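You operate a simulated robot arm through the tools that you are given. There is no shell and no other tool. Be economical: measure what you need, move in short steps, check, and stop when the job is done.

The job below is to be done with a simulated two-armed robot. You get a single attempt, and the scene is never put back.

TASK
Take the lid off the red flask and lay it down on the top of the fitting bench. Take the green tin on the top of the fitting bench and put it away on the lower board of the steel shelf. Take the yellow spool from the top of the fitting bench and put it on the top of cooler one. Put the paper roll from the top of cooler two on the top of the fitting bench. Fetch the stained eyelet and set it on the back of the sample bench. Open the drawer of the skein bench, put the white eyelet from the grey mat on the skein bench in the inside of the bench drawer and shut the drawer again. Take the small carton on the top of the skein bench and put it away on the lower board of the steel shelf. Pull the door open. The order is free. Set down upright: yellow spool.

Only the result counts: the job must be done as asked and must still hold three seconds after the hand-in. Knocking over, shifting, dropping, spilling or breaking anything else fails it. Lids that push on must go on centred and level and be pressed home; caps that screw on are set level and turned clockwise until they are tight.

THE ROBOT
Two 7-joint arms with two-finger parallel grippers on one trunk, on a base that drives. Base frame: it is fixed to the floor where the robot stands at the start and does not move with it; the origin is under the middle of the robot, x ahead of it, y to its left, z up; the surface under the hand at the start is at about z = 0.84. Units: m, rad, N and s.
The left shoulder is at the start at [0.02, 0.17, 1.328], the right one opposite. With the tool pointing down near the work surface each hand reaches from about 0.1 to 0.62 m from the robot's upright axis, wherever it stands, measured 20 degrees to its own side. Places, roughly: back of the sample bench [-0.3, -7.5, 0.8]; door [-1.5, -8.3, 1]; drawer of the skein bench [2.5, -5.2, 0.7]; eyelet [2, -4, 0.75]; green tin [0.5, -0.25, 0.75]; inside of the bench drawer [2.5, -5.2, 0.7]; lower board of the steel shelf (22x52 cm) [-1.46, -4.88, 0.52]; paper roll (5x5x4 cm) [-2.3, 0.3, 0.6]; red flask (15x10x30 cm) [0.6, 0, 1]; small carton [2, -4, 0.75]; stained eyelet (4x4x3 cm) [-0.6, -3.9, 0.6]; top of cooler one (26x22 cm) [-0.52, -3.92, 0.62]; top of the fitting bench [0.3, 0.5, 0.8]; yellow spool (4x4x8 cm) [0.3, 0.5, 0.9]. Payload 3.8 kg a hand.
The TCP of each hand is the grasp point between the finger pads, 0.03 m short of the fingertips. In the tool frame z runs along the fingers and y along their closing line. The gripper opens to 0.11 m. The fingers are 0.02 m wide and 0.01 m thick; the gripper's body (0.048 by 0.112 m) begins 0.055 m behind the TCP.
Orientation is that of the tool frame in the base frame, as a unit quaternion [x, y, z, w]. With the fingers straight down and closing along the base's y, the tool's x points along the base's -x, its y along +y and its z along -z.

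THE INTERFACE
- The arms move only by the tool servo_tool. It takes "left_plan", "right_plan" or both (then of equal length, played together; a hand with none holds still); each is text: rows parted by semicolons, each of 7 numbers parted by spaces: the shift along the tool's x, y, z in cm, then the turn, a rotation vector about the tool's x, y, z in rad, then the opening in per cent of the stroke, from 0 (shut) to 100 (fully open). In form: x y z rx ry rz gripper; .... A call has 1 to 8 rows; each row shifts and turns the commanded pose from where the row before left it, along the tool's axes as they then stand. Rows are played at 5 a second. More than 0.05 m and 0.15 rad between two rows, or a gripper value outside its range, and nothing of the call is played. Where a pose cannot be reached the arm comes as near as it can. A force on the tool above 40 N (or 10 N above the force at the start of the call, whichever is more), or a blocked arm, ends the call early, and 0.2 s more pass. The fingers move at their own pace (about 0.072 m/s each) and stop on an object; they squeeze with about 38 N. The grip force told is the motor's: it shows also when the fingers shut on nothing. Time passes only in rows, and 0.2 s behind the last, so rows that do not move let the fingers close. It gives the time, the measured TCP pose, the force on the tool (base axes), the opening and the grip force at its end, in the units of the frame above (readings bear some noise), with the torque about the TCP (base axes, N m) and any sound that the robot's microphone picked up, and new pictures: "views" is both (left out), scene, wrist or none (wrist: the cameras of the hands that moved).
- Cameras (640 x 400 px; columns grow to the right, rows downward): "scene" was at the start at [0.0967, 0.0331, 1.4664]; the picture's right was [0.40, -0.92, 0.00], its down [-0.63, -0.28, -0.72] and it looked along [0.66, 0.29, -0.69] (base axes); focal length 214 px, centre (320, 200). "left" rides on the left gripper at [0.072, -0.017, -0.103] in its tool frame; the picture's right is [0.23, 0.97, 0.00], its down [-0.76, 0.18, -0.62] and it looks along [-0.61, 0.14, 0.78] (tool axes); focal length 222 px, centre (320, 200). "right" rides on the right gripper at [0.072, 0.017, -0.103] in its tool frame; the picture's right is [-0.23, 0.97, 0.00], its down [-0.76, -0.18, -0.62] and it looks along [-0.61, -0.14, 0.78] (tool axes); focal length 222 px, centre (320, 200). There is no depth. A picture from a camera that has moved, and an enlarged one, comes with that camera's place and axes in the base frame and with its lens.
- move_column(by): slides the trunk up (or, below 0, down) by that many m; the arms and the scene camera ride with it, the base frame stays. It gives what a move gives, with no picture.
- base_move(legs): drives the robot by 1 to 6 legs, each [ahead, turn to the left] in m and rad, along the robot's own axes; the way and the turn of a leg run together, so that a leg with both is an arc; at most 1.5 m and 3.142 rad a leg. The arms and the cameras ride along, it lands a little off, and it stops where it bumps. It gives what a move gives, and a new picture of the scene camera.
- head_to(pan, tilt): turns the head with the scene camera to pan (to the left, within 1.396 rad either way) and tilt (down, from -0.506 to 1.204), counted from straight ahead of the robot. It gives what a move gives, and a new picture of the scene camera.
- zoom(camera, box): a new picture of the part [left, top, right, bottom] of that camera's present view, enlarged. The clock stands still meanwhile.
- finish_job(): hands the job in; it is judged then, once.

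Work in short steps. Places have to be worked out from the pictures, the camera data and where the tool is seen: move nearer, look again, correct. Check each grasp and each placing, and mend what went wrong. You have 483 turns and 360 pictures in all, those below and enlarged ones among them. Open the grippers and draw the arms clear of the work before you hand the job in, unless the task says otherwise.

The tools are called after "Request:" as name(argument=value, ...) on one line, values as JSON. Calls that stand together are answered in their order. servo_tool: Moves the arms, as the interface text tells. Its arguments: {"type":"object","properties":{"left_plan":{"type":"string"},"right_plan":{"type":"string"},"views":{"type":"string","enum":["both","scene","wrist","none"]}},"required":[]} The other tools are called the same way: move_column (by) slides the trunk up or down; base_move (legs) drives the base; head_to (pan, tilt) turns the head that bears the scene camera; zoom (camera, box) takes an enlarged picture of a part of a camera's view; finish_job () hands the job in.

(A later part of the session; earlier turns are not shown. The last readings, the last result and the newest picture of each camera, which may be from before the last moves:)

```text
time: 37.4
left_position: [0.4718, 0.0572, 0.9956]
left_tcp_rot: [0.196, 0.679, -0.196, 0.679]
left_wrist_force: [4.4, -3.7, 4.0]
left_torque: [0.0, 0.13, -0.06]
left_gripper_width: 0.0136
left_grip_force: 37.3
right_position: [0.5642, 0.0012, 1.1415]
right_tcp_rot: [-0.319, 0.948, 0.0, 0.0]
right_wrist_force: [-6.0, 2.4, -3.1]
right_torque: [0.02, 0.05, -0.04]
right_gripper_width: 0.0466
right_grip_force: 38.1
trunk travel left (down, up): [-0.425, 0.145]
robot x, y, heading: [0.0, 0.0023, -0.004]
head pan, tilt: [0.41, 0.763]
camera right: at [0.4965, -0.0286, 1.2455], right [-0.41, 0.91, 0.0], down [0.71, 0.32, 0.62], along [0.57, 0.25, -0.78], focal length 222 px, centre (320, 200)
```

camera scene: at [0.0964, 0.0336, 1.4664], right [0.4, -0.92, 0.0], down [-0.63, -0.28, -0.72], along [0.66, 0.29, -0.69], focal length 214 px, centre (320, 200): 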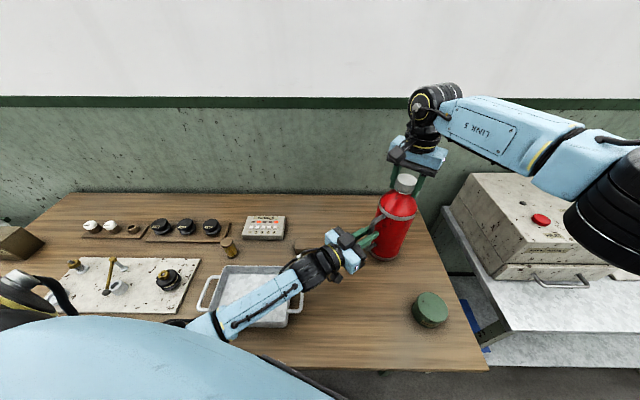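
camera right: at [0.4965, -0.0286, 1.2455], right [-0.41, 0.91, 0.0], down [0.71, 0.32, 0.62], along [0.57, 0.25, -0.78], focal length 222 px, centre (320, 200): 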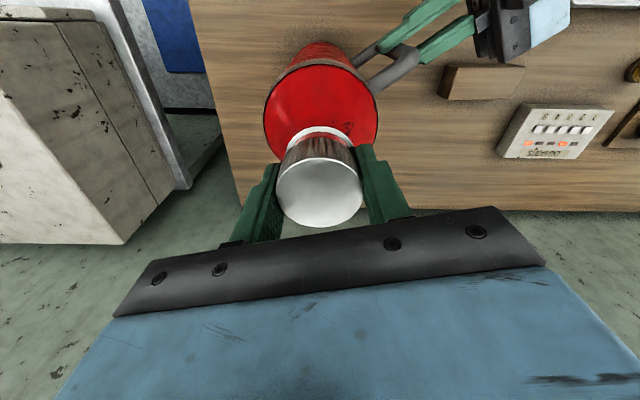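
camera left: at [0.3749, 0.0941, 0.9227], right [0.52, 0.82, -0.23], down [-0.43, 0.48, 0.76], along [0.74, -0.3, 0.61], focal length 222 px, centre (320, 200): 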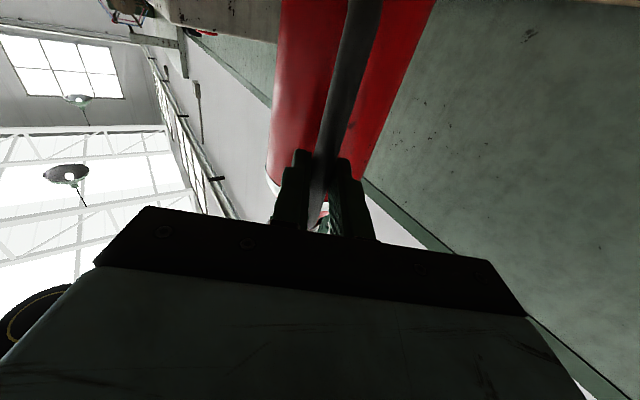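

The pull is only 3 N: the lid has come free. I lift it clear 10 cm.

Request:
servo_tool(right_plan="0 0 -1 0 0 0 0; 0 0 -2 0 0 0 0; 0 0 -3 0 0 0 0; 0 0 -4 0 0 0 0; 0 0 0 0 0 0 0", views="both")

```text
time: 38.6
left_position: [0.4724, 0.0564, 0.9943]
left_tcp_rot: [0.195, 0.68, -0.195, 0.68]
left_wrist_force: [-0.5, 0.8, 3.0]
left_torque: [-0.42, -0.7, -0.03]
left_gripper_width: 0.0135
left_grip_force: 37.9
right_position: [0.5613, 0.0017, 1.2436]
right_tcp_rot: [-0.318, 0.948, 0.0, 0.0]
right_wrist_force: [0.2, 0.2, 0.1]
right_torque: [0.03, -0.02, 0.02]
right_gripper_width: 0.0464
right_grip_force: 37.6
trunk travel left (down, up): [-0.425, 0.145]
robot x, y, heading: [0.0012, -0.0031, 0.004]
head pan, tilt: [0.41, 0.763]
camera scene: at [0.0962, 0.0332, 1.4665], right [0.4, -0.92, 0.0], down [-0.63, -0.28, -0.72], along [0.66, 0.29, -0.69], focal length 214 px, centre (320, 200)
camera right: at [0.4957, -0.0284, 1.3458], right [-0.41, 0.91, 0.0], down [0.71, 0.32, 0.62], along [0.57, 0.25, -0.78], focal length 222 px, centre (320, 200)
```

scene: 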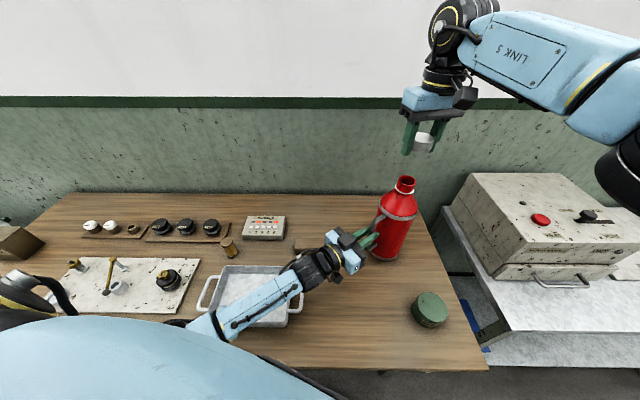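
right: 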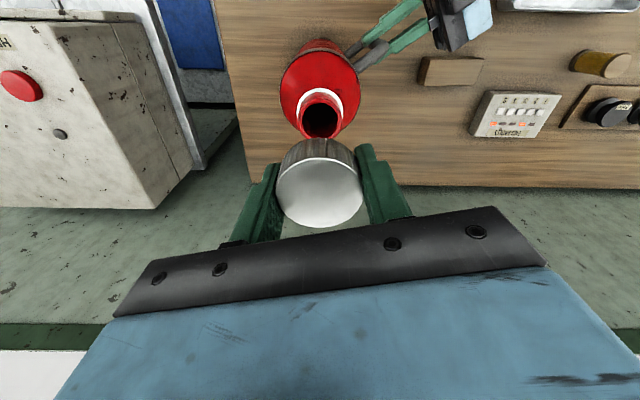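

The lid is off. I open the left hand and back off from the handle.

Request:
servo_tool(left_plan="0 0 0 0 0 0 20; 0 0 0 0 0 0 40; 0 0 0 0 0 0 60; 0 0 -4 0 0 0 60; 0 0 -4 0 0 0 60; 0 0 -4 0 0 0 60; 0 0 0 0 0 0 60", views="scene")

```text
time: 40.2
left_position: [0.3715, 0.1199, 0.9938]
left_tcp_rot: [0.195, 0.68, -0.195, 0.679]
left_wrist_force: [-0.8, 0.6, 1.5]
left_torque: [0.0, 0.01, 0.0]
left_gripper_width: 0.066
left_grip_force: 0.0
right_position: [0.5644, 0.0013, 1.2416]
right_tcp_rot: [-0.318, 0.948, 0.0, 0.001]
right_wrist_force: [-0.1, 0.8, 0.2]
right_torque: [0.0, 0.0, -0.03]
right_gripper_width: 0.0465
right_grip_force: 38.1
trunk travel left (down, up): [-0.425, 0.145]
robot x, y, heading: [0.0015, 0.0037, -0.002]
head pan, tilt: [0.41, 0.763]
camera scene: at [0.0976, 0.0327, 1.4664], right [0.4, -0.92, 0.0], down [-0.63, -0.27, -0.72], along [0.66, 0.29, -0.69], focal length 214 px, centre (320, 200)
```

scene: 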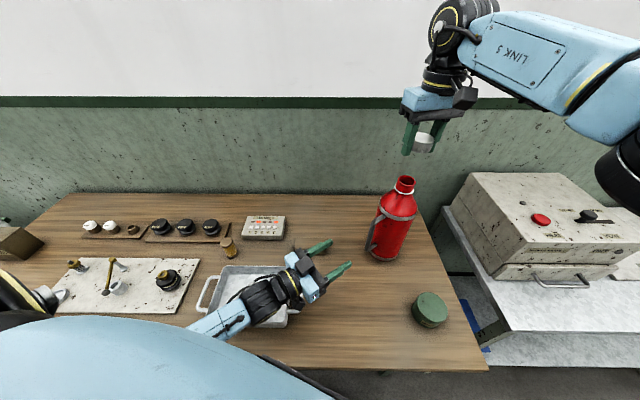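

Now I raise the left hand out of the way while turning the right wrist back to neutral.

Request:
servo_tool(left_plan="-4 2 0 0 0 0 60; -4 2 0 0 0 0 60; -4 2 0 0 0 0 60; -4 2 0 0 0 0 60; 0 3 -2 -0.11 0 0 60; 0 3 -1 -0.15 0 0 60; 0 3 0 -0.15 0 0 100; 0 3 0 -0.15 0 0 100", right_plan="0 0 0 0 0 0.13 0; 0 0 0 0 0 0.13 0; 0 0 0 0 0 0.13 0; 0 0 0 0 0 0.13 0; 0 0 0 0 0 0.127 0; 0 0 0 0 0 0 0; 0 0 0 0 0 0 0; 0 0 0 0 0 0 0", views="none")

```text
time: 42.0
left_position: [0.4316, 0.3143, 1.1546]
left_tcp_rot: [-0.001, 0.707, 0.001, 0.707]
left_wrist_force: [-0.3, -0.7, 0.1]
left_torque: [0.02, -0.01, 0.0]
left_gripper_width: 0.11
left_grip_force: 0.0
right_position: [0.5632, 0.0014, 1.2425]
right_tcp_rot: [0.0, 1.0, 0.0, 0.0]
right_wrist_force: [-0.9, -0.8, -0.9]
right_torque: [0.0, -0.01, -0.03]
right_gripper_width: 0.0467
right_grip_force: 38.3
trunk travel left (down, up): [-0.425, 0.145]
robot x, y, heading: [-0.0017, -0.003, -0.001]
head pan, tilt: [0.41, 0.763]
```

I carry the lid over the free area near (0.37, 0.02) while the left hand pitches back to pointing down near the spool.

Request:
servo_tool(right_plan="4 0.4 0 0 0 0 0; 4 0.4 0 0 0 0 0; 4 0.4 0 0 0 0 0; 4 0.4 0 0 0 0 0; 3.3 0.3 0 0 0 0 0; 0 0 4.5 0 0 0 0; 0 0 4.5 0 0 0 0; 0 0 4.5 0 0 0 0", left_plan="0 1.8 -2 0 0.15 0 100; 0 1.8 -2 0 0.15 0 100; 0 1.8 -2 0 0.15 0 100; 0 1.8 -2 0 0.15 0 100; 0 1.8 -1 0 0.15 0 100; 0 1.8 0 0 0.15 0 100; 0 1.8 0 0 0.15 0 100; 0 1.8 0 0 0.15 0 100", views="none")

Request:
servo_tool(right_plan="0 0 4.5 0 0 0 0; 0 0 4.5 0 0 0 0; 0 0 4.5 0 0 0 0; 0 0 0 0 0 0 0", left_plan="0 0 0 0 0.15 0 100; 0 0 0 0 0.15 0 100; 0 0 0 0 0.071 0 100; 0 0 0 0 0 0 100", views="both")

```text
time: 43.8
left_position: [0.3561, 0.4659, 1.1734]
left_tcp_rot: [-0.001, 0.983, 0.001, 0.182]
left_wrist_force: [-0.2, -0.2, -0.2]
left_torque: [0.03, -0.02, -0.01]
left_gripper_width: 0.1099
left_grip_force: 0.0
left hand out of reach, approached as far as the arm can: row 3
right_position: [0.3716, 0.0218, 1.1069]
right_tcp_rot: [0.0, 1.0, -0.001, 0.001]
right_wrist_force: [0.5, 0.1, 0.0]
right_torque: [-0.01, 0.02, -0.02]
right_gripper_width: 0.0466
right_grip_force: 37.7
trunk travel left (down, up): [-0.425, 0.145]
robot x, y, heading: [-0.0003, -0.0007, 0.002]
head pan, tilt: [0.41, 0.763]
```

```text
time: 44.8
left_position: [0.3551, 0.4642, 1.1737]
left_tcp_rot: [0.0, 1.0, 0.0, -0.001]
left_wrist_force: [0.3, 0.0, 0.9]
left_torque: [0.03, -0.04, 0.01]
left_gripper_width: 0.1101
left_grip_force: 0.0
right_position: [0.3697, 0.0204, 0.9721]
right_tcp_rot: [0.0, 1.0, 0.0, 0.001]
right_wrist_force: [-0.4, 0.2, -1.1]
right_torque: [0.0, 0.01, 0.01]
right_gripper_width: 0.047
right_grip_force: 37.9
trunk travel left (down, up): [-0.425, 0.145]
robot x, y, heading: [-0.0033, 0.0022, 0.003]
head pan, tilt: [0.41, 0.763]
camera scene: at [0.0961, 0.0331, 1.4665], right [0.4, -0.92, 0.0], down [-0.63, -0.28, -0.72], along [0.66, 0.29, -0.69], focal length 214 px, centre (320, 200)
camera right: at [0.2985, 0.0374, 1.0756], right [0.23, 0.97, 0.0], down [0.76, -0.18, 0.62], along [0.61, -0.14, -0.78], focal length 222 px, centre (320, 200)
camera left: at [0.2834, 0.4467, 1.2774], right [-0.23, 0.97, 0.0], down [0.76, 0.18, 0.62], along [0.61, 0.14, -0.78], focal length 222 px, centre (320, 200)
```

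scene: 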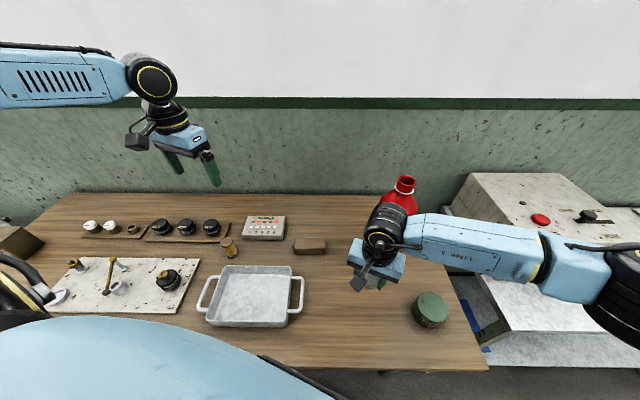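
right: 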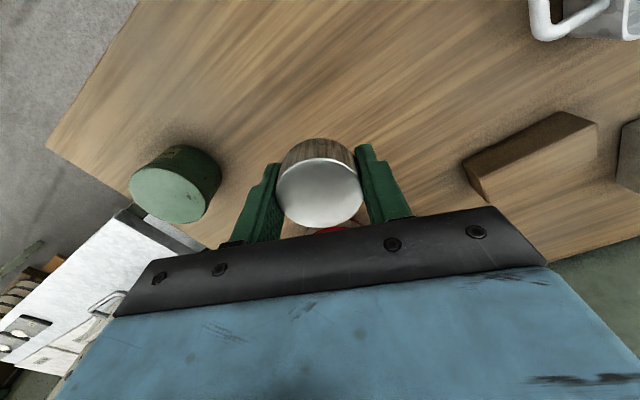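
left: 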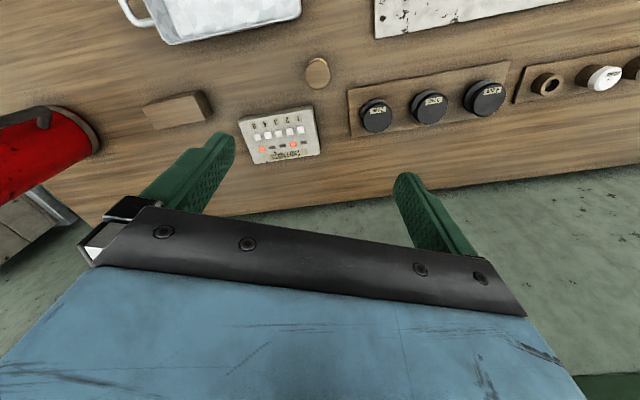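

The lid is over free table; spool top at (0.339, 0.455). I lower both: the lid toward the table, the left hand over the spool.

Request:
servo_tool(right_plan="0 0 2 0 0 0 0; 0 0 2 0 0 0 0; 0 0 2 0 0 0 0; 0 0 1.5 0 0 0 0; 0 0 0.5 0 0 0 0; 0 0 0.5 0 0 0 0; 0 0 0 0 0 0 0", left_plan="1.6 -0.9 0 0 0 0 100; 0 0 4 0 0 0 100; 0 0 4 0 0 0 100; 0 0 4 0 0 0 100; 0 0 4 0 0 0 100; 0 0 3 0 0 0 100; 0 0 0 0 0 0 100", views="both")

```text
time: 46.4
left_position: [0.3395, 0.4555, 0.9846]
left_tcp_rot: [0.0, 1.0, 0.0, 0.0]
left_wrist_force: [0.6, 0.3, 0.2]
left_torque: [0.02, -0.02, -0.01]
left_gripper_width: 0.11
left_grip_force: 0.0
right_position: [0.371, 0.0206, 0.8863]
right_tcp_rot: [0.0, 1.0, 0.001, 0.0]
right_wrist_force: [0.5, -1.0, -1.5]
right_torque: [0.02, 0.03, -0.03]
right_gripper_width: 0.0464
right_grip_force: 37.7
trunk travel left (down, up): [-0.425, 0.145]
robot x, y, heading: [0.0019, 0.0022, -0.001]
head pan, tilt: [0.41, 0.763]
camera scene: at [0.0964, 0.033, 1.4665], right [0.4, -0.92, 0.0], down [-0.63, -0.28, -0.72], along [0.66, 0.29, -0.69], focal length 214 px, centre (320, 200)
camera right: at [0.299, 0.0376, 0.99], right [0.23, 0.97, 0.0], down [0.76, -0.18, 0.62], along [0.61, -0.14, -0.78], focal length 222 px, centre (320, 200)
camera left: at [0.2681, 0.4378, 1.0872], right [-0.23, 0.97, 0.0], down [0.76, 0.18, 0.62], along [0.61, 0.14, -0.78], focal length 222 px, centre (320, 200)
```

scene: 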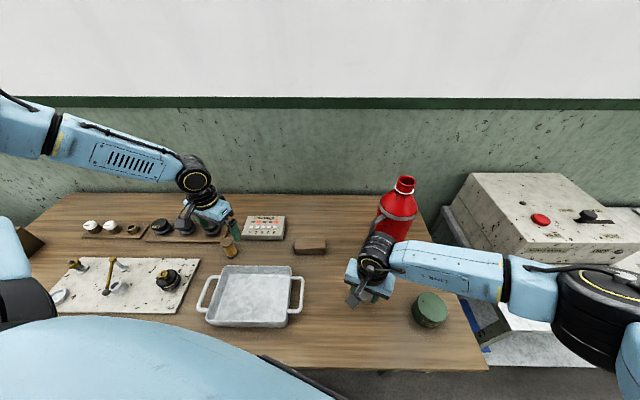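
right: 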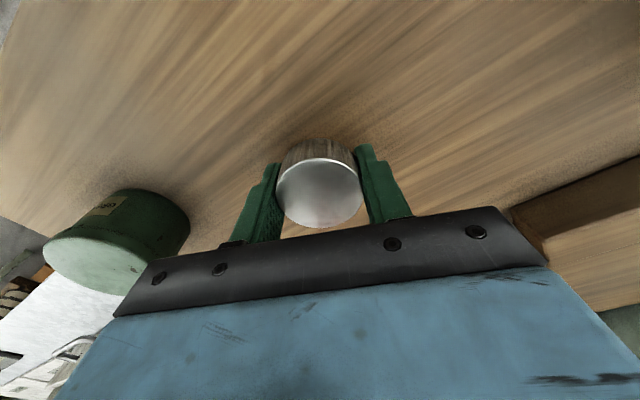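
left: 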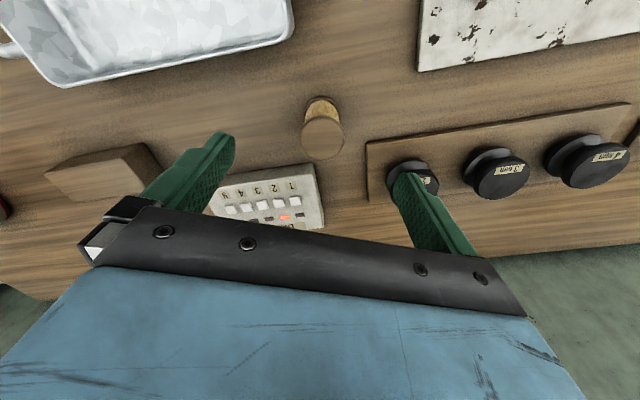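

Spool is centred under the left hand. I narrow the left gripper to 65 % for clearance and go down to grasp; the right lowers the last bit.

Request:
servo_tool(right_plan="0 0 0.4 0 0 0 0; 0 0 0.4 0 0 0 0; 0 0 0 0 0 0 0", left_plan="0 0 0 0 0 0 65; 0 0 0 0 0 0 65; 0 0 0 0 0 0 65", views="none")

Request:
servo_tool(left_plan="0 0 3 0 0 0 65; 0 0 3 0 0 0 65; 0 0 3 0 0 0 65; 0 0 0 0 0 0 0; 0 0 0 0 0 0 0; 0 0 0 0 0 0 0", views="wrist")

```text
time: 47.2
left_position: [0.3394, 0.4556, 0.9825]
left_tcp_rot: [0.0, 1.0, 0.0, -0.001]
left_wrist_force: [0.0, -0.9, -0.4]
left_torque: [-0.03, 0.0, 0.01]
left_gripper_width: 0.0715
left_grip_force: 0.1
right_position: [0.3706, 0.0212, 0.8796]
right_tcp_rot: [0.0, 1.0, -0.001, 0.0]
right_wrist_force: [0.3, 0.8, -0.8]
right_torque: [-0.01, -0.01, 0.0]
right_gripper_width: 0.0466
right_grip_force: 37.7
trunk travel left (down, up): [-0.425, 0.145]
robot x, y, heading: [-0.001, 0.0044, -0.002]
head pan, tilt: [0.41, 0.763]
```

```text
time: 48.6
left_position: [0.3395, 0.4565, 0.9237]
left_tcp_rot: [0.0, 1.0, 0.001, 0.0]
left_wrist_force: [-0.6, 0.2, -1.0]
left_torque: [-0.02, 0.0, 0.02]
left_gripper_width: 0.0366
left_grip_force: 37.9
left hand out of reach, approached as far as the arm can: row 3
right_position: [0.3704, 0.0213, 0.8793]
right_tcp_rot: [0.001, 1.0, 0.0, -0.001]
right_wrist_force: [0.6, 0.5, -0.7]
right_torque: [0.02, -0.02, -0.03]
right_gripper_width: 0.0465
right_grip_force: 38.4
trunk travel left (down, up): [-0.425, 0.145]
robot x, y, heading: [0.0007, 0.0028, -0.001]
head pan, tilt: [0.41, 0.763]
camera left: at [0.2687, 0.4383, 1.0278], right [-0.23, 0.97, 0.0], down [0.76, 0.18, 0.62], along [0.61, 0.14, -0.78], focal length 222 px, centre (320, 200)
```

left: 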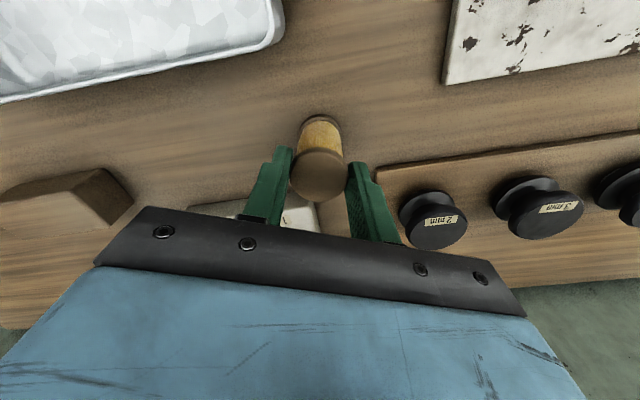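

Left holds the spool's upper part (3.7 cm). I continue lowering the lid with the right until contact.

Request:
servo_tool(right_plan="0 0 0.4 0 0 0 0; 0 0 0.4 0 0 0 0; 0 0 0.4 0 0 0 0; 0 0 0 0 0 0 0", views="none")

```text
time: 49.6
left_position: [0.3384, 0.4559, 0.9255]
left_tcp_rot: [0.0, 1.0, 0.001, 0.0]
left_wrist_force: [0.9, -0.4, 0.2]
left_torque: [-0.01, 0.02, -0.02]
left_gripper_width: 0.0365
left_grip_force: 37.8
right_position: [0.3714, 0.0214, 0.8707]
right_tcp_rot: [0.0, 1.0, 0.001, 0.002]
right_wrist_force: [-4.1, -7.1, 37.7]
right_torque: [-1.12, 0.47, 0.03]
right_gripper_width: 0.0468
right_grip_force: 37.9
trunk travel left (down, up): [-0.425, 0.145]
robot x, y, heading: [0.0019, -0.0008, -0.002]
head pan, tilt: [0.41, 0.763]
```

Contact at z 0.871. I relax, open and rise.

Request:
servo_tool(right_plan="0 0 -0.2 0 0 0 0; 0 0 0 0 0 0 30; 0 0 0 0 0 0 60; 0 0 0 0 0 0 90; 0 0 -2 0 0 0 100; 0 0 -4 0 0 0 100; 0 0 -4 0 0 0 100", left_plan="0 0 0 0 0 0 0; 0 0 0 0 0 0 0; 0 0 0 0 0 0 0; 0 0 -3 0 0 0 0; 0 0 -2 0 0 0 0; 0 0 -4 0 0 0 0; 0 0 -4 0 0 0 0", views="both")

```text
time: 51.2
left_position: [0.3392, 0.4578, 1.0554]
left_tcp_rot: [-0.001, 1.0, 0.0, -0.001]
left_wrist_force: [0.4, -0.1, -0.5]
left_torque: [0.0, 0.02, 0.0]
left_gripper_width: 0.0365
left_grip_force: 38.1
right_position: [0.3703, 0.0199, 0.9686]
right_tcp_rot: [0.001, 1.0, 0.0, 0.0]
right_wrist_force: [0.0, 0.3, -0.2]
right_torque: [0.0, 0.0, 0.0]
right_gripper_width: 0.1099
right_grip_force: 0.0
trunk travel left (down, up): [-0.425, 0.145]
robot x, y, heading: [-0.0002, -0.0027, 0.001]
head pan, tilt: [0.41, 0.763]
camera scene: at [0.0964, 0.0327, 1.4664], right [0.4, -0.92, 0.0], down [-0.63, -0.27, -0.72], along [0.66, 0.29, -0.69], focal length 214 px, centre (320, 200)
camera right: at [0.2987, 0.0366, 1.0725], right [0.23, 0.97, 0.0], down [0.76, -0.18, 0.62], along [0.61, -0.14, -0.78], focal length 222 px, centre (320, 200)
camera left: at [0.268, 0.4382, 1.1577], right [-0.23, 0.97, 0.0], down [0.76, 0.18, 0.62], along [0.61, 0.14, -0.78], focal length 222 px, centre (320, 200)
```

scene: 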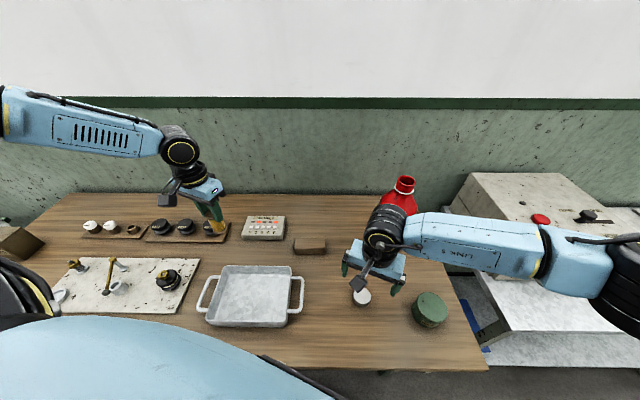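
right: 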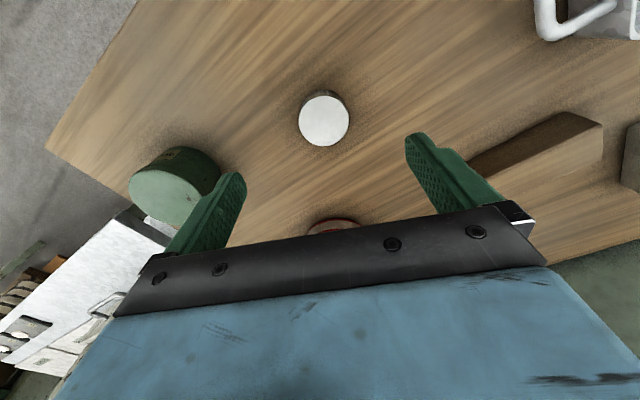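
left: 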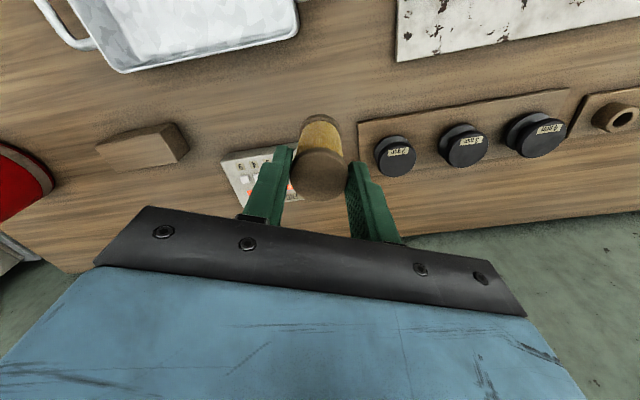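

Lid is down, spool is held. Before grasping the tin I look toward the shelf to learn how high the gap above its lower board is.

Request:
head_to(pan=-1.39, tilt=0.2)

```text
time: 53.0
left_position: [0.3405, 0.4567, 1.0526]
left_tcp_rot: [0.001, 1.0, 0.001, -0.001]
left_wrist_force: [-0.3, 0.5, -1.1]
left_torque: [0.01, 0.0, -0.02]
left_gripper_width: 0.0367
left_grip_force: 37.9
right_position: [0.3702, 0.0212, 0.9691]
right_tcp_rot: [0.0, 1.0, 0.0, 0.0]
right_wrist_force: [0.0, 0.3, -0.1]
right_torque: [0.0, 0.02, -0.05]
right_gripper_width: 0.11
right_grip_force: 0.0
trunk travel left (down, up): [-0.425, 0.145]
robot x, y, heading: [0.0012, -0.0003, 0.002]
head pan, tilt: [-1.389, 0.201]
camera scene: at [0.0381, -0.0913, 1.5171], right [-0.98, -0.18, 0.0], down [-0.04, 0.2, -0.98], along [0.18, -0.96, -0.2], focal length 214 px, centre (320, 200)
```

scene: 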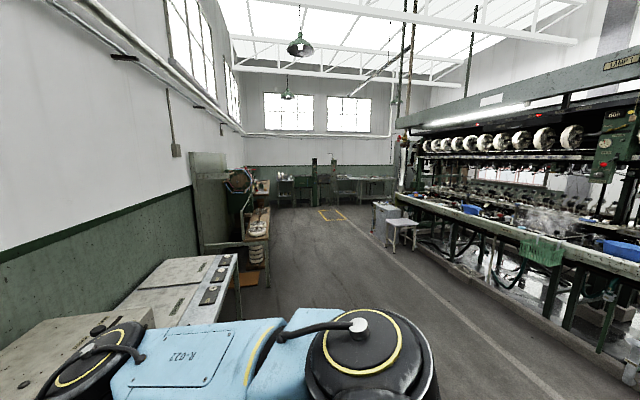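

Request:
zoom(camera="scene", box=[350, 150, 510, 270])

Request:
zoom(camera="scene", box=[190, 140, 360, 290])

```text
3.33 times, centred on (430, 210) of scene
camera zoom: at [0.0381, -0.0913, 1.5171], right [-0.98, -0.18, 0.0], down [-0.04, 0.2, -0.98], along [0.18, -0.96, -0.2], focal length 715 px, centre (-47, 167)
```

zoom: 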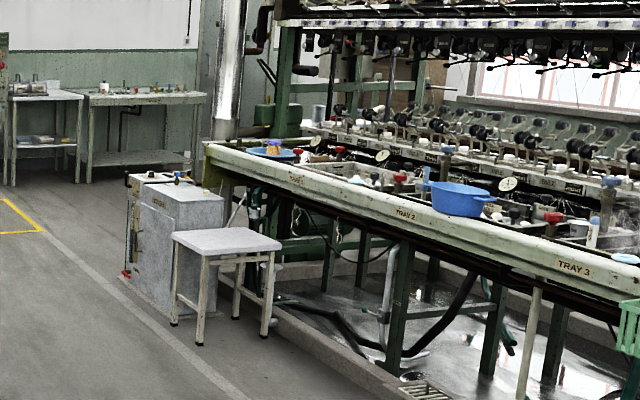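

```text
2.67 times, centred on (275, 215) of scene
camera zoom: at [0.0381, -0.0913, 1.5171], right [-0.98, -0.18, 0.0], down [-0.04, 0.2, -0.98], along [0.18, -0.96, -0.2], focal length 572 px, centre (440, 160)
```

zoom: 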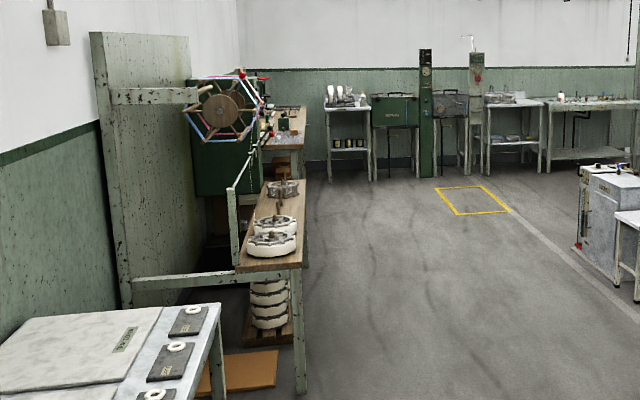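

The shelf isn't visible from here. While the right hand is free I'll first fetch the paper roll (behind me). I raise the hands, then back off and turn left.

Request:
servo_tool(right_plan="2 -2 -4 0 0 0 100; 2 -2 -4 0 0 0 100; 0 -3 -4 0 0 0 100; 0 0 -4 0 0 0 100", left_plan="2 -2 -3 0 0 0 0; 2 -2 -3 0 0 0 0; 1 -2 -3 0 0 0 0; 1 0 -3 0 0 0 0", views="none")

Request:
base_move(legs=[[-0.45, 0]])

Request:
head_to(pan=1.39, tilt=0.4)

```text
time: 54.0
left_position: [0.2787, 0.3981, 1.1744]
left_tcp_rot: [-0.001, 1.0, -0.001, -0.001]
left_wrist_force: [-0.1, -0.3, -0.9]
left_torque: [0.01, 0.01, 0.01]
left_gripper_width: 0.0367
left_grip_force: 37.5
right_position: [0.3291, -0.0477, 1.1285]
right_tcp_rot: [0.0, 1.0, -0.001, 0.0]
right_wrist_force: [0.0, -0.2, -0.2]
right_torque: [-0.01, -0.03, -0.01]
right_gripper_width: 0.1101
right_grip_force: 0.0
trunk travel left (down, up): [-0.425, 0.145]
robot x, y, heading: [0.0055, 0.0015, 0.003]
head pan, tilt: [-1.389, 0.201]
```

```text
time: 56.7
left_position: [-0.1691, 0.399, 1.1747]
left_tcp_rot: [-0.002, 1.0, 0.0, 0.0]
left_wrist_force: [-0.8, 0.3, -1.0]
left_torque: [-0.01, -0.02, 0.02]
left_gripper_width: 0.0365
left_grip_force: 38.1
right_position: [-0.1167, -0.0478, 1.1294]
right_tcp_rot: [-0.003, 1.0, 0.0, 0.0]
right_wrist_force: [-0.5, -1.3, 0.4]
right_torque: [0.01, -0.01, 0.0]
right_gripper_width: 0.11
right_grip_force: 0.0
trunk travel left (down, up): [-0.425, 0.145]
robot x, y, heading: [-0.449, -0.0001, 0.004]
head pan, tilt: [-1.389, 0.201]
camera scene: at [-0.4083, -0.0927, 1.5171], right [-0.98, -0.19, 0.0], down [-0.04, 0.2, -0.98], along [0.18, -0.96, -0.2], focal length 214 px, centre (320, 200)
```

scene: 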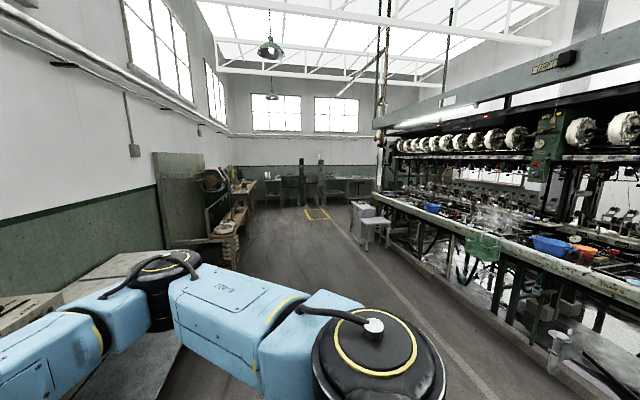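

```text
time: 59.2
left_position: [-0.1693, 0.3975, 1.1749]
left_tcp_rot: [-0.003, 1.0, 0.0, 0.0]
left_wrist_force: [-0.3, -0.1, 0.1]
left_torque: [-0.03, -0.01, -0.01]
left_gripper_width: 0.0364
left_grip_force: 38.4
right_position: [-0.117, -0.0477, 1.1295]
right_tcp_rot: [-0.004, 1.0, 0.0, -0.001]
right_wrist_force: [0.2, 0.6, -1.7]
right_torque: [0.0, 0.0, 0.01]
right_gripper_width: 0.1097
right_grip_force: 0.0
trunk travel left (down, up): [-0.425, 0.145]
robot x, y, heading: [-0.4433, 0.003, 0.008]
head pan, tilt: [1.389, 0.4]
camera scene: at [-0.4093, 0.09, 1.4985], right [0.98, -0.17, 0.0], down [-0.07, -0.38, -0.92], along [0.16, 0.91, -0.39], focal length 214 px, centre (320, 200)
```

scene: 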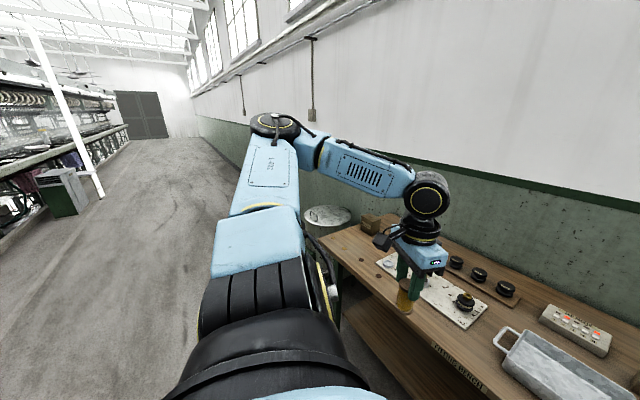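

Cooler two should be behind me. I turn around to face -x and look.

Request:
base_move(legs=[[0, 3.0]])

Request:
head_to(pan=0.0, tilt=0.45)

```text
time: 66.5
left_position: [-0.7878, -0.3478, 1.1741]
left_tcp_rot: [0.997, -0.082, 0.001, 0.0]
left_wrist_force: [-0.8, -0.6, 0.4]
left_torque: [0.01, 0.01, 0.03]
left_gripper_width: 0.0365
left_grip_force: 38.2
right_position: [-0.7655, 0.0998, 1.129]
right_tcp_rot: [0.997, -0.083, 0.0, 0.0]
right_wrist_force: [-0.1, -0.1, 0.1]
right_torque: [-0.03, 0.0, 0.0]
right_gripper_width: 0.1101
right_grip_force: 0.0
trunk travel left (down, up): [-0.425, 0.145]
robot x, y, heading: [-0.4481, -0.0039, 2.981]
head pan, tilt: [1.389, 0.4]
camera scene: at [-0.4985, -0.0852, 1.4985], right [-0.94, 0.34, 0.0], down [0.13, 0.37, -0.92], along [-0.31, -0.87, -0.39], focal length 214 px, centre (320, 200)
```

scene: 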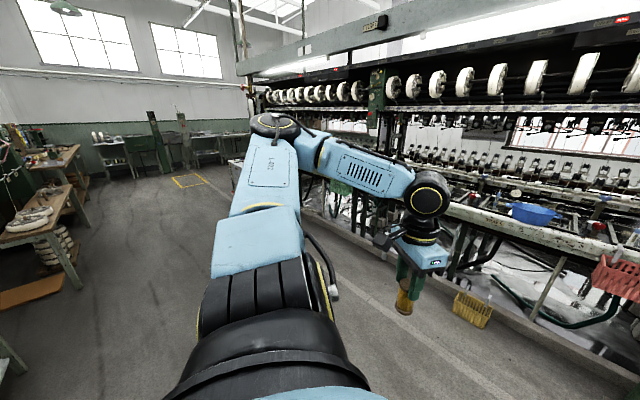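

```text
time: 68.0
left_position: [-0.7883, -0.3479, 1.1743]
left_tcp_rot: [0.997, -0.082, -0.001, 0.0]
left_wrist_force: [0.4, 0.4, -0.3]
left_torque: [0.02, 0.0, -0.01]
left_gripper_width: 0.0369
left_grip_force: 38.3
right_position: [-0.7639, 0.1001, 1.1291]
right_tcp_rot: [0.997, -0.082, 0.0, -0.001]
right_wrist_force: [-0.1, -0.3, 0.9]
right_torque: [0.0, 0.0, 0.0]
right_gripper_width: 0.1099
right_grip_force: 0.1
trunk travel left (down, up): [-0.425, 0.145]
robot x, y, heading: [-0.4449, -0.0011, 2.978]
head pan, tilt: [0.0, 0.45]
camera scene: at [-0.5578, 0.0169, 1.4939], right [0.16, 0.99, 0.0], down [0.43, -0.07, -0.9], along [-0.89, 0.15, -0.44], focal length 214 px, centre (320, 200)
```

scene: 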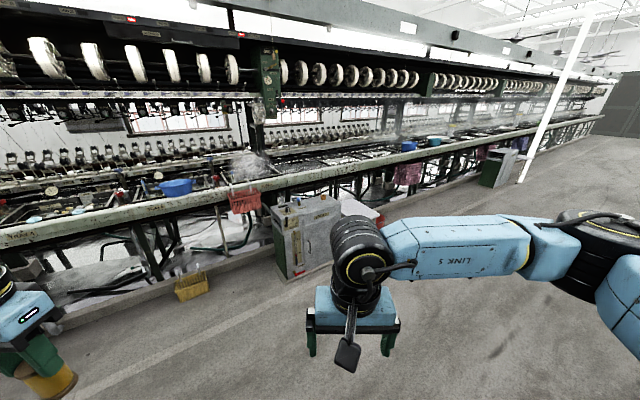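

Cooler two is straight ahead at roughly (-2.3, 0.25). I zoom in on it.

Request:
zoom(camera="scene", box=[250, 170, 410, 290])

```text
3.33 times, centred on (330, 230) of scene
camera zoom: at [-0.5578, 0.0169, 1.4939], right [0.16, 0.99, 0.0], down [0.43, -0.07, -0.9], along [-0.89, 0.15, -0.44], focal length 715 px, centre (287, 100)
```

zoom: 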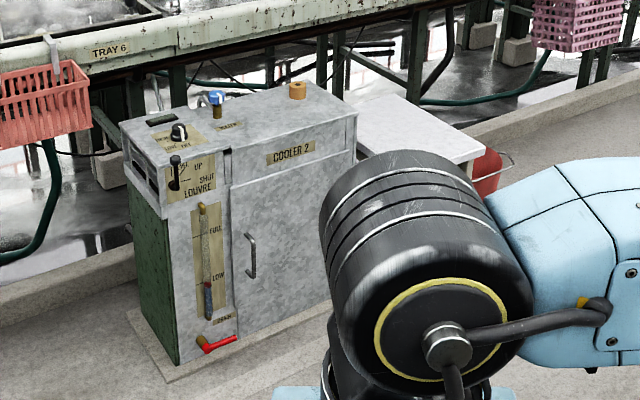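

The paper roll is on the back right of cooler two, near (-2.4, 0.36). I drive nearer in line with it.

Request:
base_move(legs=[[1.1, 0.05]])

Request:
head_to(pan=-0.2, tilt=0.75)

```text
time: 73.7
left_position: [-1.8559, -0.2175, 1.1738]
left_tcp_rot: [0.999, -0.053, 0.0, 0.001]
left_wrist_force: [-0.5, -0.2, -0.6]
left_torque: [-0.04, -0.03, -0.02]
left_gripper_width: 0.0364
left_grip_force: 37.6
right_position: [-1.8578, 0.2308, 1.1298]
right_tcp_rot: [0.999, -0.053, 0.0, 0.0]
right_wrist_force: [-0.4, 0.2, 0.3]
right_torque: [0.01, -0.02, 0.0]
right_gripper_width: 0.11
right_grip_force: 0.1
trunk travel left (down, up): [-0.425, 0.145]
robot x, y, heading: [-1.5339, 0.1506, 3.037]
head pan, tilt: [0.0, 0.45]
camera scene: at [-1.6462, 0.1589, 1.4938], right [0.11, 0.99, 0.0], down [0.43, -0.05, -0.9], along [-0.9, 0.1, -0.44], focal length 214 px, centre (320, 200)
```

scene: 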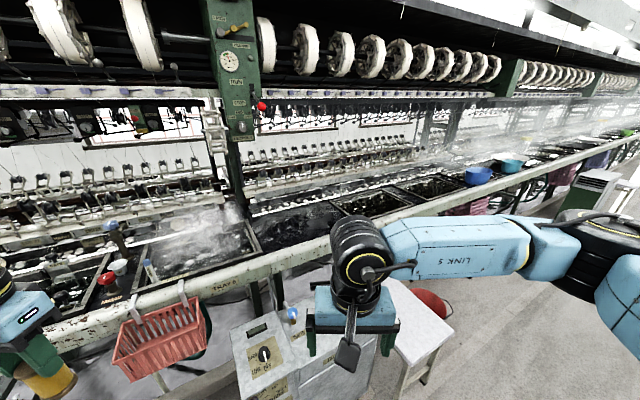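

```text
time: 74.5
left_position: [-1.8552, -0.2186, 1.1737]
left_tcp_rot: [0.999, -0.053, 0.0, 0.0]
left_wrist_force: [1.0, 0.7, -1.5]
left_torque: [0.04, 0.02, -0.01]
left_gripper_width: 0.0365
left_grip_force: 38.0
right_position: [-1.8567, 0.2293, 1.1287]
right_tcp_rot: [0.999, -0.054, 0.0, 0.0]
right_wrist_force: [-0.3, 0.0, 0.0]
right_torque: [0.0, -0.01, 0.0]
right_gripper_width: 0.1101
right_grip_force: 0.0
trunk travel left (down, up): [-0.425, 0.145]
robot x, y, heading: [-1.5365, 0.1434, 3.032]
head pan, tilt: [-0.201, 0.75]
camera scene: at [-1.6335, 0.1741, 1.4675], right [0.3, 0.95, 0.0], down [0.65, -0.21, -0.73], along [-0.7, 0.22, -0.68], focal length 214 px, centre (320, 200)
```

scene: 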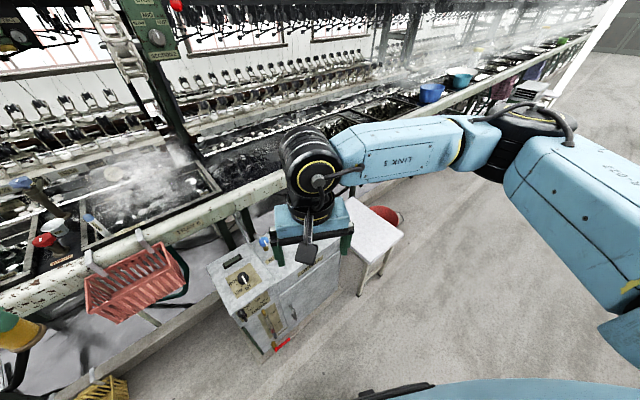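

The arm hides the roll; I look through the right wrist camera.

Request:
zoom(camera="right", box=[0, 0, 640, 400])

```text
1.00 times, centred on (320, 200) of right (not enlarged: the box is as wide or as high as the picture)
camera zoom: at [-1.7854, 0.2053, 1.2321], right [-0.33, -0.94, 0.0], down [-0.74, 0.26, 0.62], along [-0.59, 0.21, -0.78], focal length 222 px, centre (320, 200)
```

zoom: 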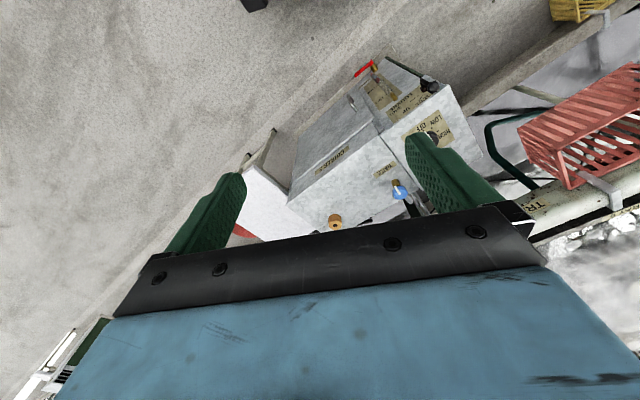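

The roll is at (-2.37, 0.352) and the cooler is turned ~22°. I drive to about (-1.77, 0.375) and face it squarely.

Request:
base_move(legs=[[0, -0.67], [0.33, 0], [0, 1.15]])

Request:
zoom(camera="right", box=[0, 0, 640, 400])

```text
time: 81.3
left_position: [-1.8888, -0.0941, 1.1734]
left_tcp_rot: [0.984, 0.179, 0.0, -0.001]
left_wrist_force: [0.1, 0.1, -1.7]
left_torque: [-0.04, 0.04, -0.01]
left_gripper_width: 0.0365
left_grip_force: 38.2
right_position: [-2.0933, 0.3077, 1.1283]
right_tcp_rot: [0.984, 0.18, 0.0, 0.0]
right_wrist_force: [-0.8, 0.1, -0.5]
right_torque: [0.01, -0.02, -0.01]
right_gripper_width: 0.11
right_grip_force: 0.0
trunk travel left (down, up): [-0.425, 0.145]
robot x, y, heading: [-1.769, 0.3755, -2.785]
head pan, tilt: [-0.201, 0.75]
camera scene: at [-1.8685, 0.3568, 1.4674], right [-0.16, 0.99, 0.0], down [0.67, 0.11, -0.73], along [-0.72, -0.12, -0.68], focal length 214 px, centre (320, 200)
```

scene: 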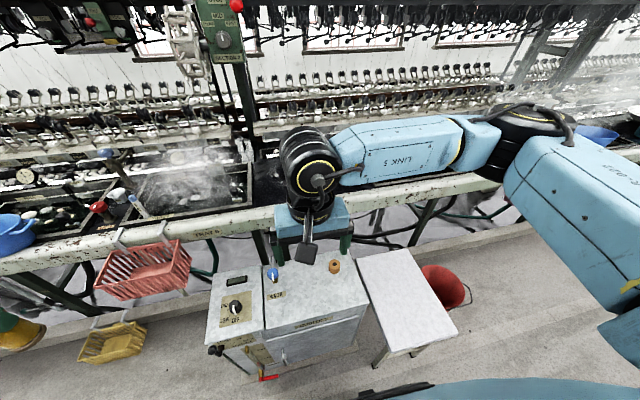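

```text
1.00 times, centred on (320, 200) of right (not enlarged: the box is as wide or as high as the picture)
camera zoom: at [-2.0185, 0.3157, 1.2321], right [0.13, -0.99, 0.0], down [-0.78, -0.1, 0.62], along [-0.62, -0.08, -0.78], focal length 222 px, centre (320, 200)
```

zoom: 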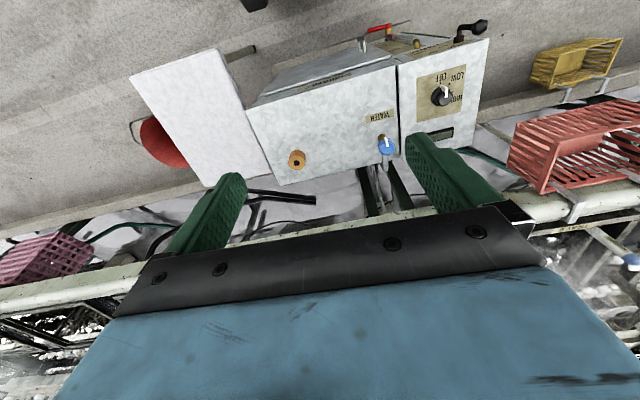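

The roll is at (-2.356, 0.343), top ≈0.62. I move the right hand above it, then lower the trunk 0.3 m.

Request:
servo_tool(right_plan="-3.9 -2.1 0 0 0 0 100; -3.9 -2.1 0 0 0 0 100; -3.9 -2.1 0 0 0 0 100; -3.9 -2.1 0 0 0 0 100; -3.9 -2.1 0 0 0 0 100; -3.9 -2 0 0 0 0 100; 0 0 0 0 0 0 100", views="none")

Request:
move_column(by=-0.3)

Request:
servo_tool(right_plan="0 0 3 0 0 0 100; 0 0 3 0 0 0 100; 0 0 0 0 0 0 100", views="both")

```text
time: 82.9
left_position: [-1.8893, -0.0946, 1.174]
left_tcp_rot: [0.984, 0.179, 0.0, 0.001]
left_wrist_force: [1.8, -0.3, -1.3]
left_torque: [0.03, -0.01, 0.03]
left_gripper_width: 0.0368
left_grip_force: 37.8
right_position: [-2.3572, 0.3421, 1.1284]
right_tcp_rot: [0.984, 0.179, 0.0, 0.0]
right_wrist_force: [1.2, 0.2, -0.3]
right_torque: [-0.02, -0.02, -0.03]
right_gripper_width: 0.11
right_grip_force: 0.0
trunk travel left (down, up): [-0.425, 0.145]
robot x, y, heading: [-1.767, 0.3791, -2.781]
head pan, tilt: [-0.201, 0.75]
```

```text
time: 85.9
left_position: [-1.8892, -0.0933, 0.8734]
left_tcp_rot: [0.984, 0.179, 0.001, 0.0]
left_wrist_force: [-0.6, 0.0, -0.4]
left_torque: [-0.02, -0.03, -0.04]
left_gripper_width: 0.0366
left_grip_force: 38.5
right_position: [-2.3566, 0.3423, 0.8282]
right_tcp_rot: [0.984, 0.178, 0.0, 0.0]
right_wrist_force: [-0.3, 1.0, -0.2]
right_torque: [0.01, 0.02, -0.02]
right_gripper_width: 0.11
right_grip_force: 0.0
trunk travel left (down, up): [-0.125, 0.445]
robot x, y, heading: [-1.7644, 0.3766, -2.783]
head pan, tilt: [-0.201, 0.75]
```

```text
time: 86.7
left_position: [-1.8905, -0.0935, 0.8731]
left_tcp_rot: [0.984, 0.179, 0.001, 0.0]
left_wrist_force: [0.0, 0.4, -0.7]
left_torque: [-0.02, 0.0, 0.02]
left_gripper_width: 0.0366
left_grip_force: 37.5
right_position: [-2.3572, 0.3409, 0.7682]
right_tcp_rot: [0.984, 0.179, 0.0, 0.0]
right_wrist_force: [-0.3, -0.1, -0.1]
right_torque: [0.01, 0.0, -0.01]
right_gripper_width: 0.11
right_grip_force: 0.1
trunk travel left (down, up): [-0.125, 0.445]
robot x, y, heading: [-1.7675, 0.3784, -2.779]
head pan, tilt: [-0.201, 0.75]
camera scene: at [-1.8686, 0.3569, 1.1675], right [-0.16, 0.99, 0.0], down [0.67, 0.11, -0.73], along [-0.72, -0.12, -0.68], focal length 214 px, centre (320, 200)
camera right: at [-2.2815, 0.3502, 0.8717], right [0.13, -0.99, 0.0], down [-0.78, -0.1, 0.62], along [-0.62, -0.08, -0.78], focal length 222 px, centre (320, 200)
```

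scene: 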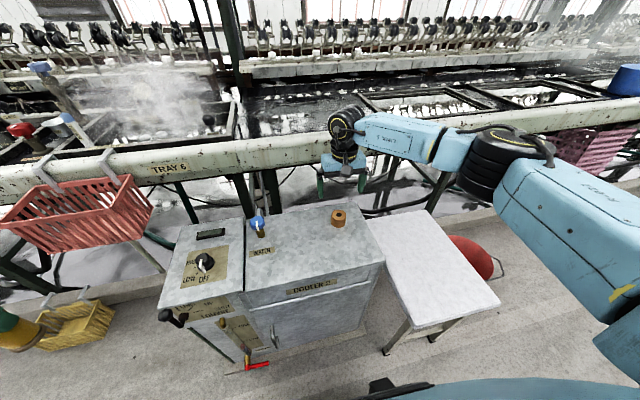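
right: 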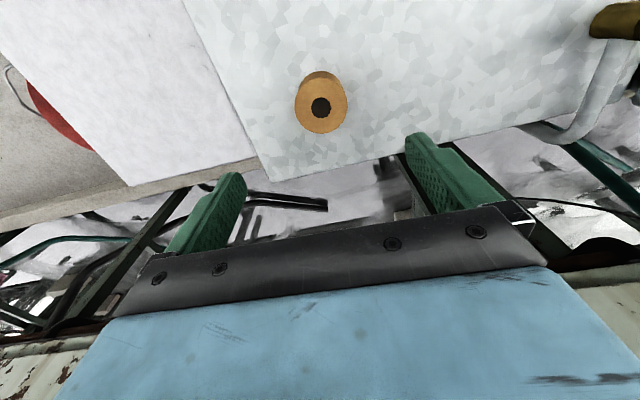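

Roll at (-2.349, 0.341), top ≈0.655. I shift slightly and descend to TCP ≈0.652, then close.

Request:
servo_tool(right_plan="0.7 0.3 3 0 0 0 100; 0 0 3 0 0 0 100; 0 0 3 0 0 0 100; 0 0 1.5 0 0 0 100; 0 0 1 0 0 0 100; 0 0 0 0 0 0 0; 0 0 0 0 0 0 0; 0 0 0 0 0 0 0", views="wrist")

```text
time: 88.5
left_position: [-1.889, -0.0921, 0.8734]
left_tcp_rot: [0.984, 0.179, 0.0, 0.0]
left_wrist_force: [1.1, -0.9, -0.8]
left_torque: [-0.01, 0.04, -0.01]
left_gripper_width: 0.0365
left_grip_force: 37.7
right_position: [-2.3507, 0.3398, 0.6587]
right_tcp_rot: [0.984, 0.177, -0.004, 0.002]
right_wrist_force: [5.1, 2.7, 13.5]
right_torque: [0.47, -0.16, -0.25]
right_gripper_width: 0.0465
right_grip_force: 37.6
trunk travel left (down, up): [-0.125, 0.445]
robot x, y, heading: [-1.7676, 0.3779, -2.786]
head pan, tilt: [-0.201, 0.75]
stopped in row 8 (right hand): the force on the tool passed its limit at 100 N (the readings are from after the stop); the commanded pose is now the measured one
camera right: at [-2.2756, 0.3494, 0.7619], right [0.13, -0.99, 0.0], down [-0.77, -0.1, 0.63], along [-0.62, -0.08, -0.78], focal length 222 px, centre (320, 200)
```

right: 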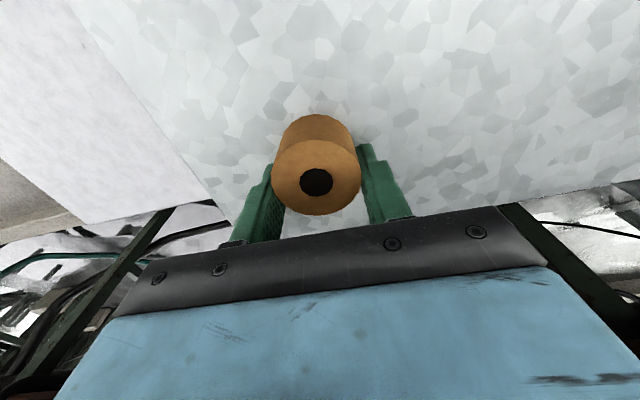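

Held at 4.7 cm. I lift the roll straight up.

Request:
servo_tool(right_plan="0 0 -1 0 0 0 0; 0 0 -3 0 0 0 0; 0 0 -4 0 0 0 0; 0 0 -4 0 0 0 0; 0 0 -4 0 0 0 0; 0 0 0 0 0 0 0", views="both")

```text
time: 89.9
left_position: [-1.8889, -0.0929, 0.8742]
left_tcp_rot: [0.984, 0.179, 0.0, 0.0]
left_wrist_force: [0.0, 0.1, -0.5]
left_torque: [0.0, 0.02, -0.01]
left_gripper_width: 0.0367
left_grip_force: 37.8
right_position: [-2.3502, 0.341, 0.8169]
right_tcp_rot: [0.984, 0.178, -0.003, 0.002]
right_wrist_force: [-0.5, 0.5, -0.7]
right_torque: [-0.01, -0.01, 0.0]
right_gripper_width: 0.0466
right_grip_force: 37.3
trunk travel left (down, up): [-0.125, 0.445]
robot x, y, heading: [-1.766, 0.3774, -2.783]
head pan, tilt: [-0.201, 0.75]
camera scene: at [-1.8688, 0.3569, 1.1674], right [-0.16, 0.99, 0.0], down [0.67, 0.11, -0.73], along [-0.72, -0.12, -0.68], focal length 214 px, centre (320, 200)
camera right: at [-2.274, 0.3505, 0.92], right [0.13, -0.99, 0.0], down [-0.77, -0.1, 0.63], along [-0.62, -0.08, -0.78], focal length 222 px, centre (320, 200)
```

scene: 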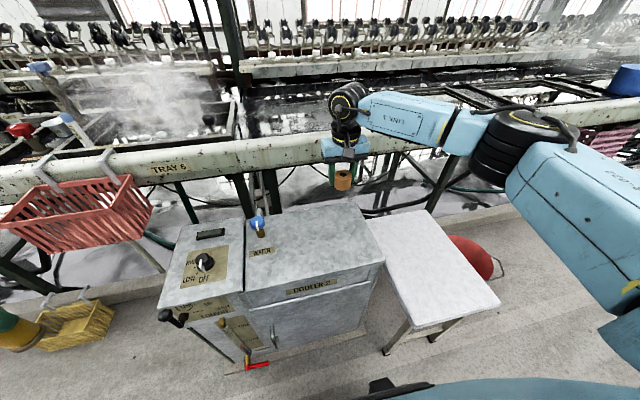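
right: 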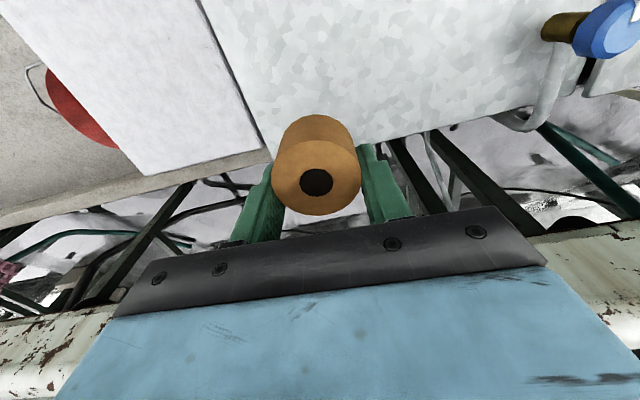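

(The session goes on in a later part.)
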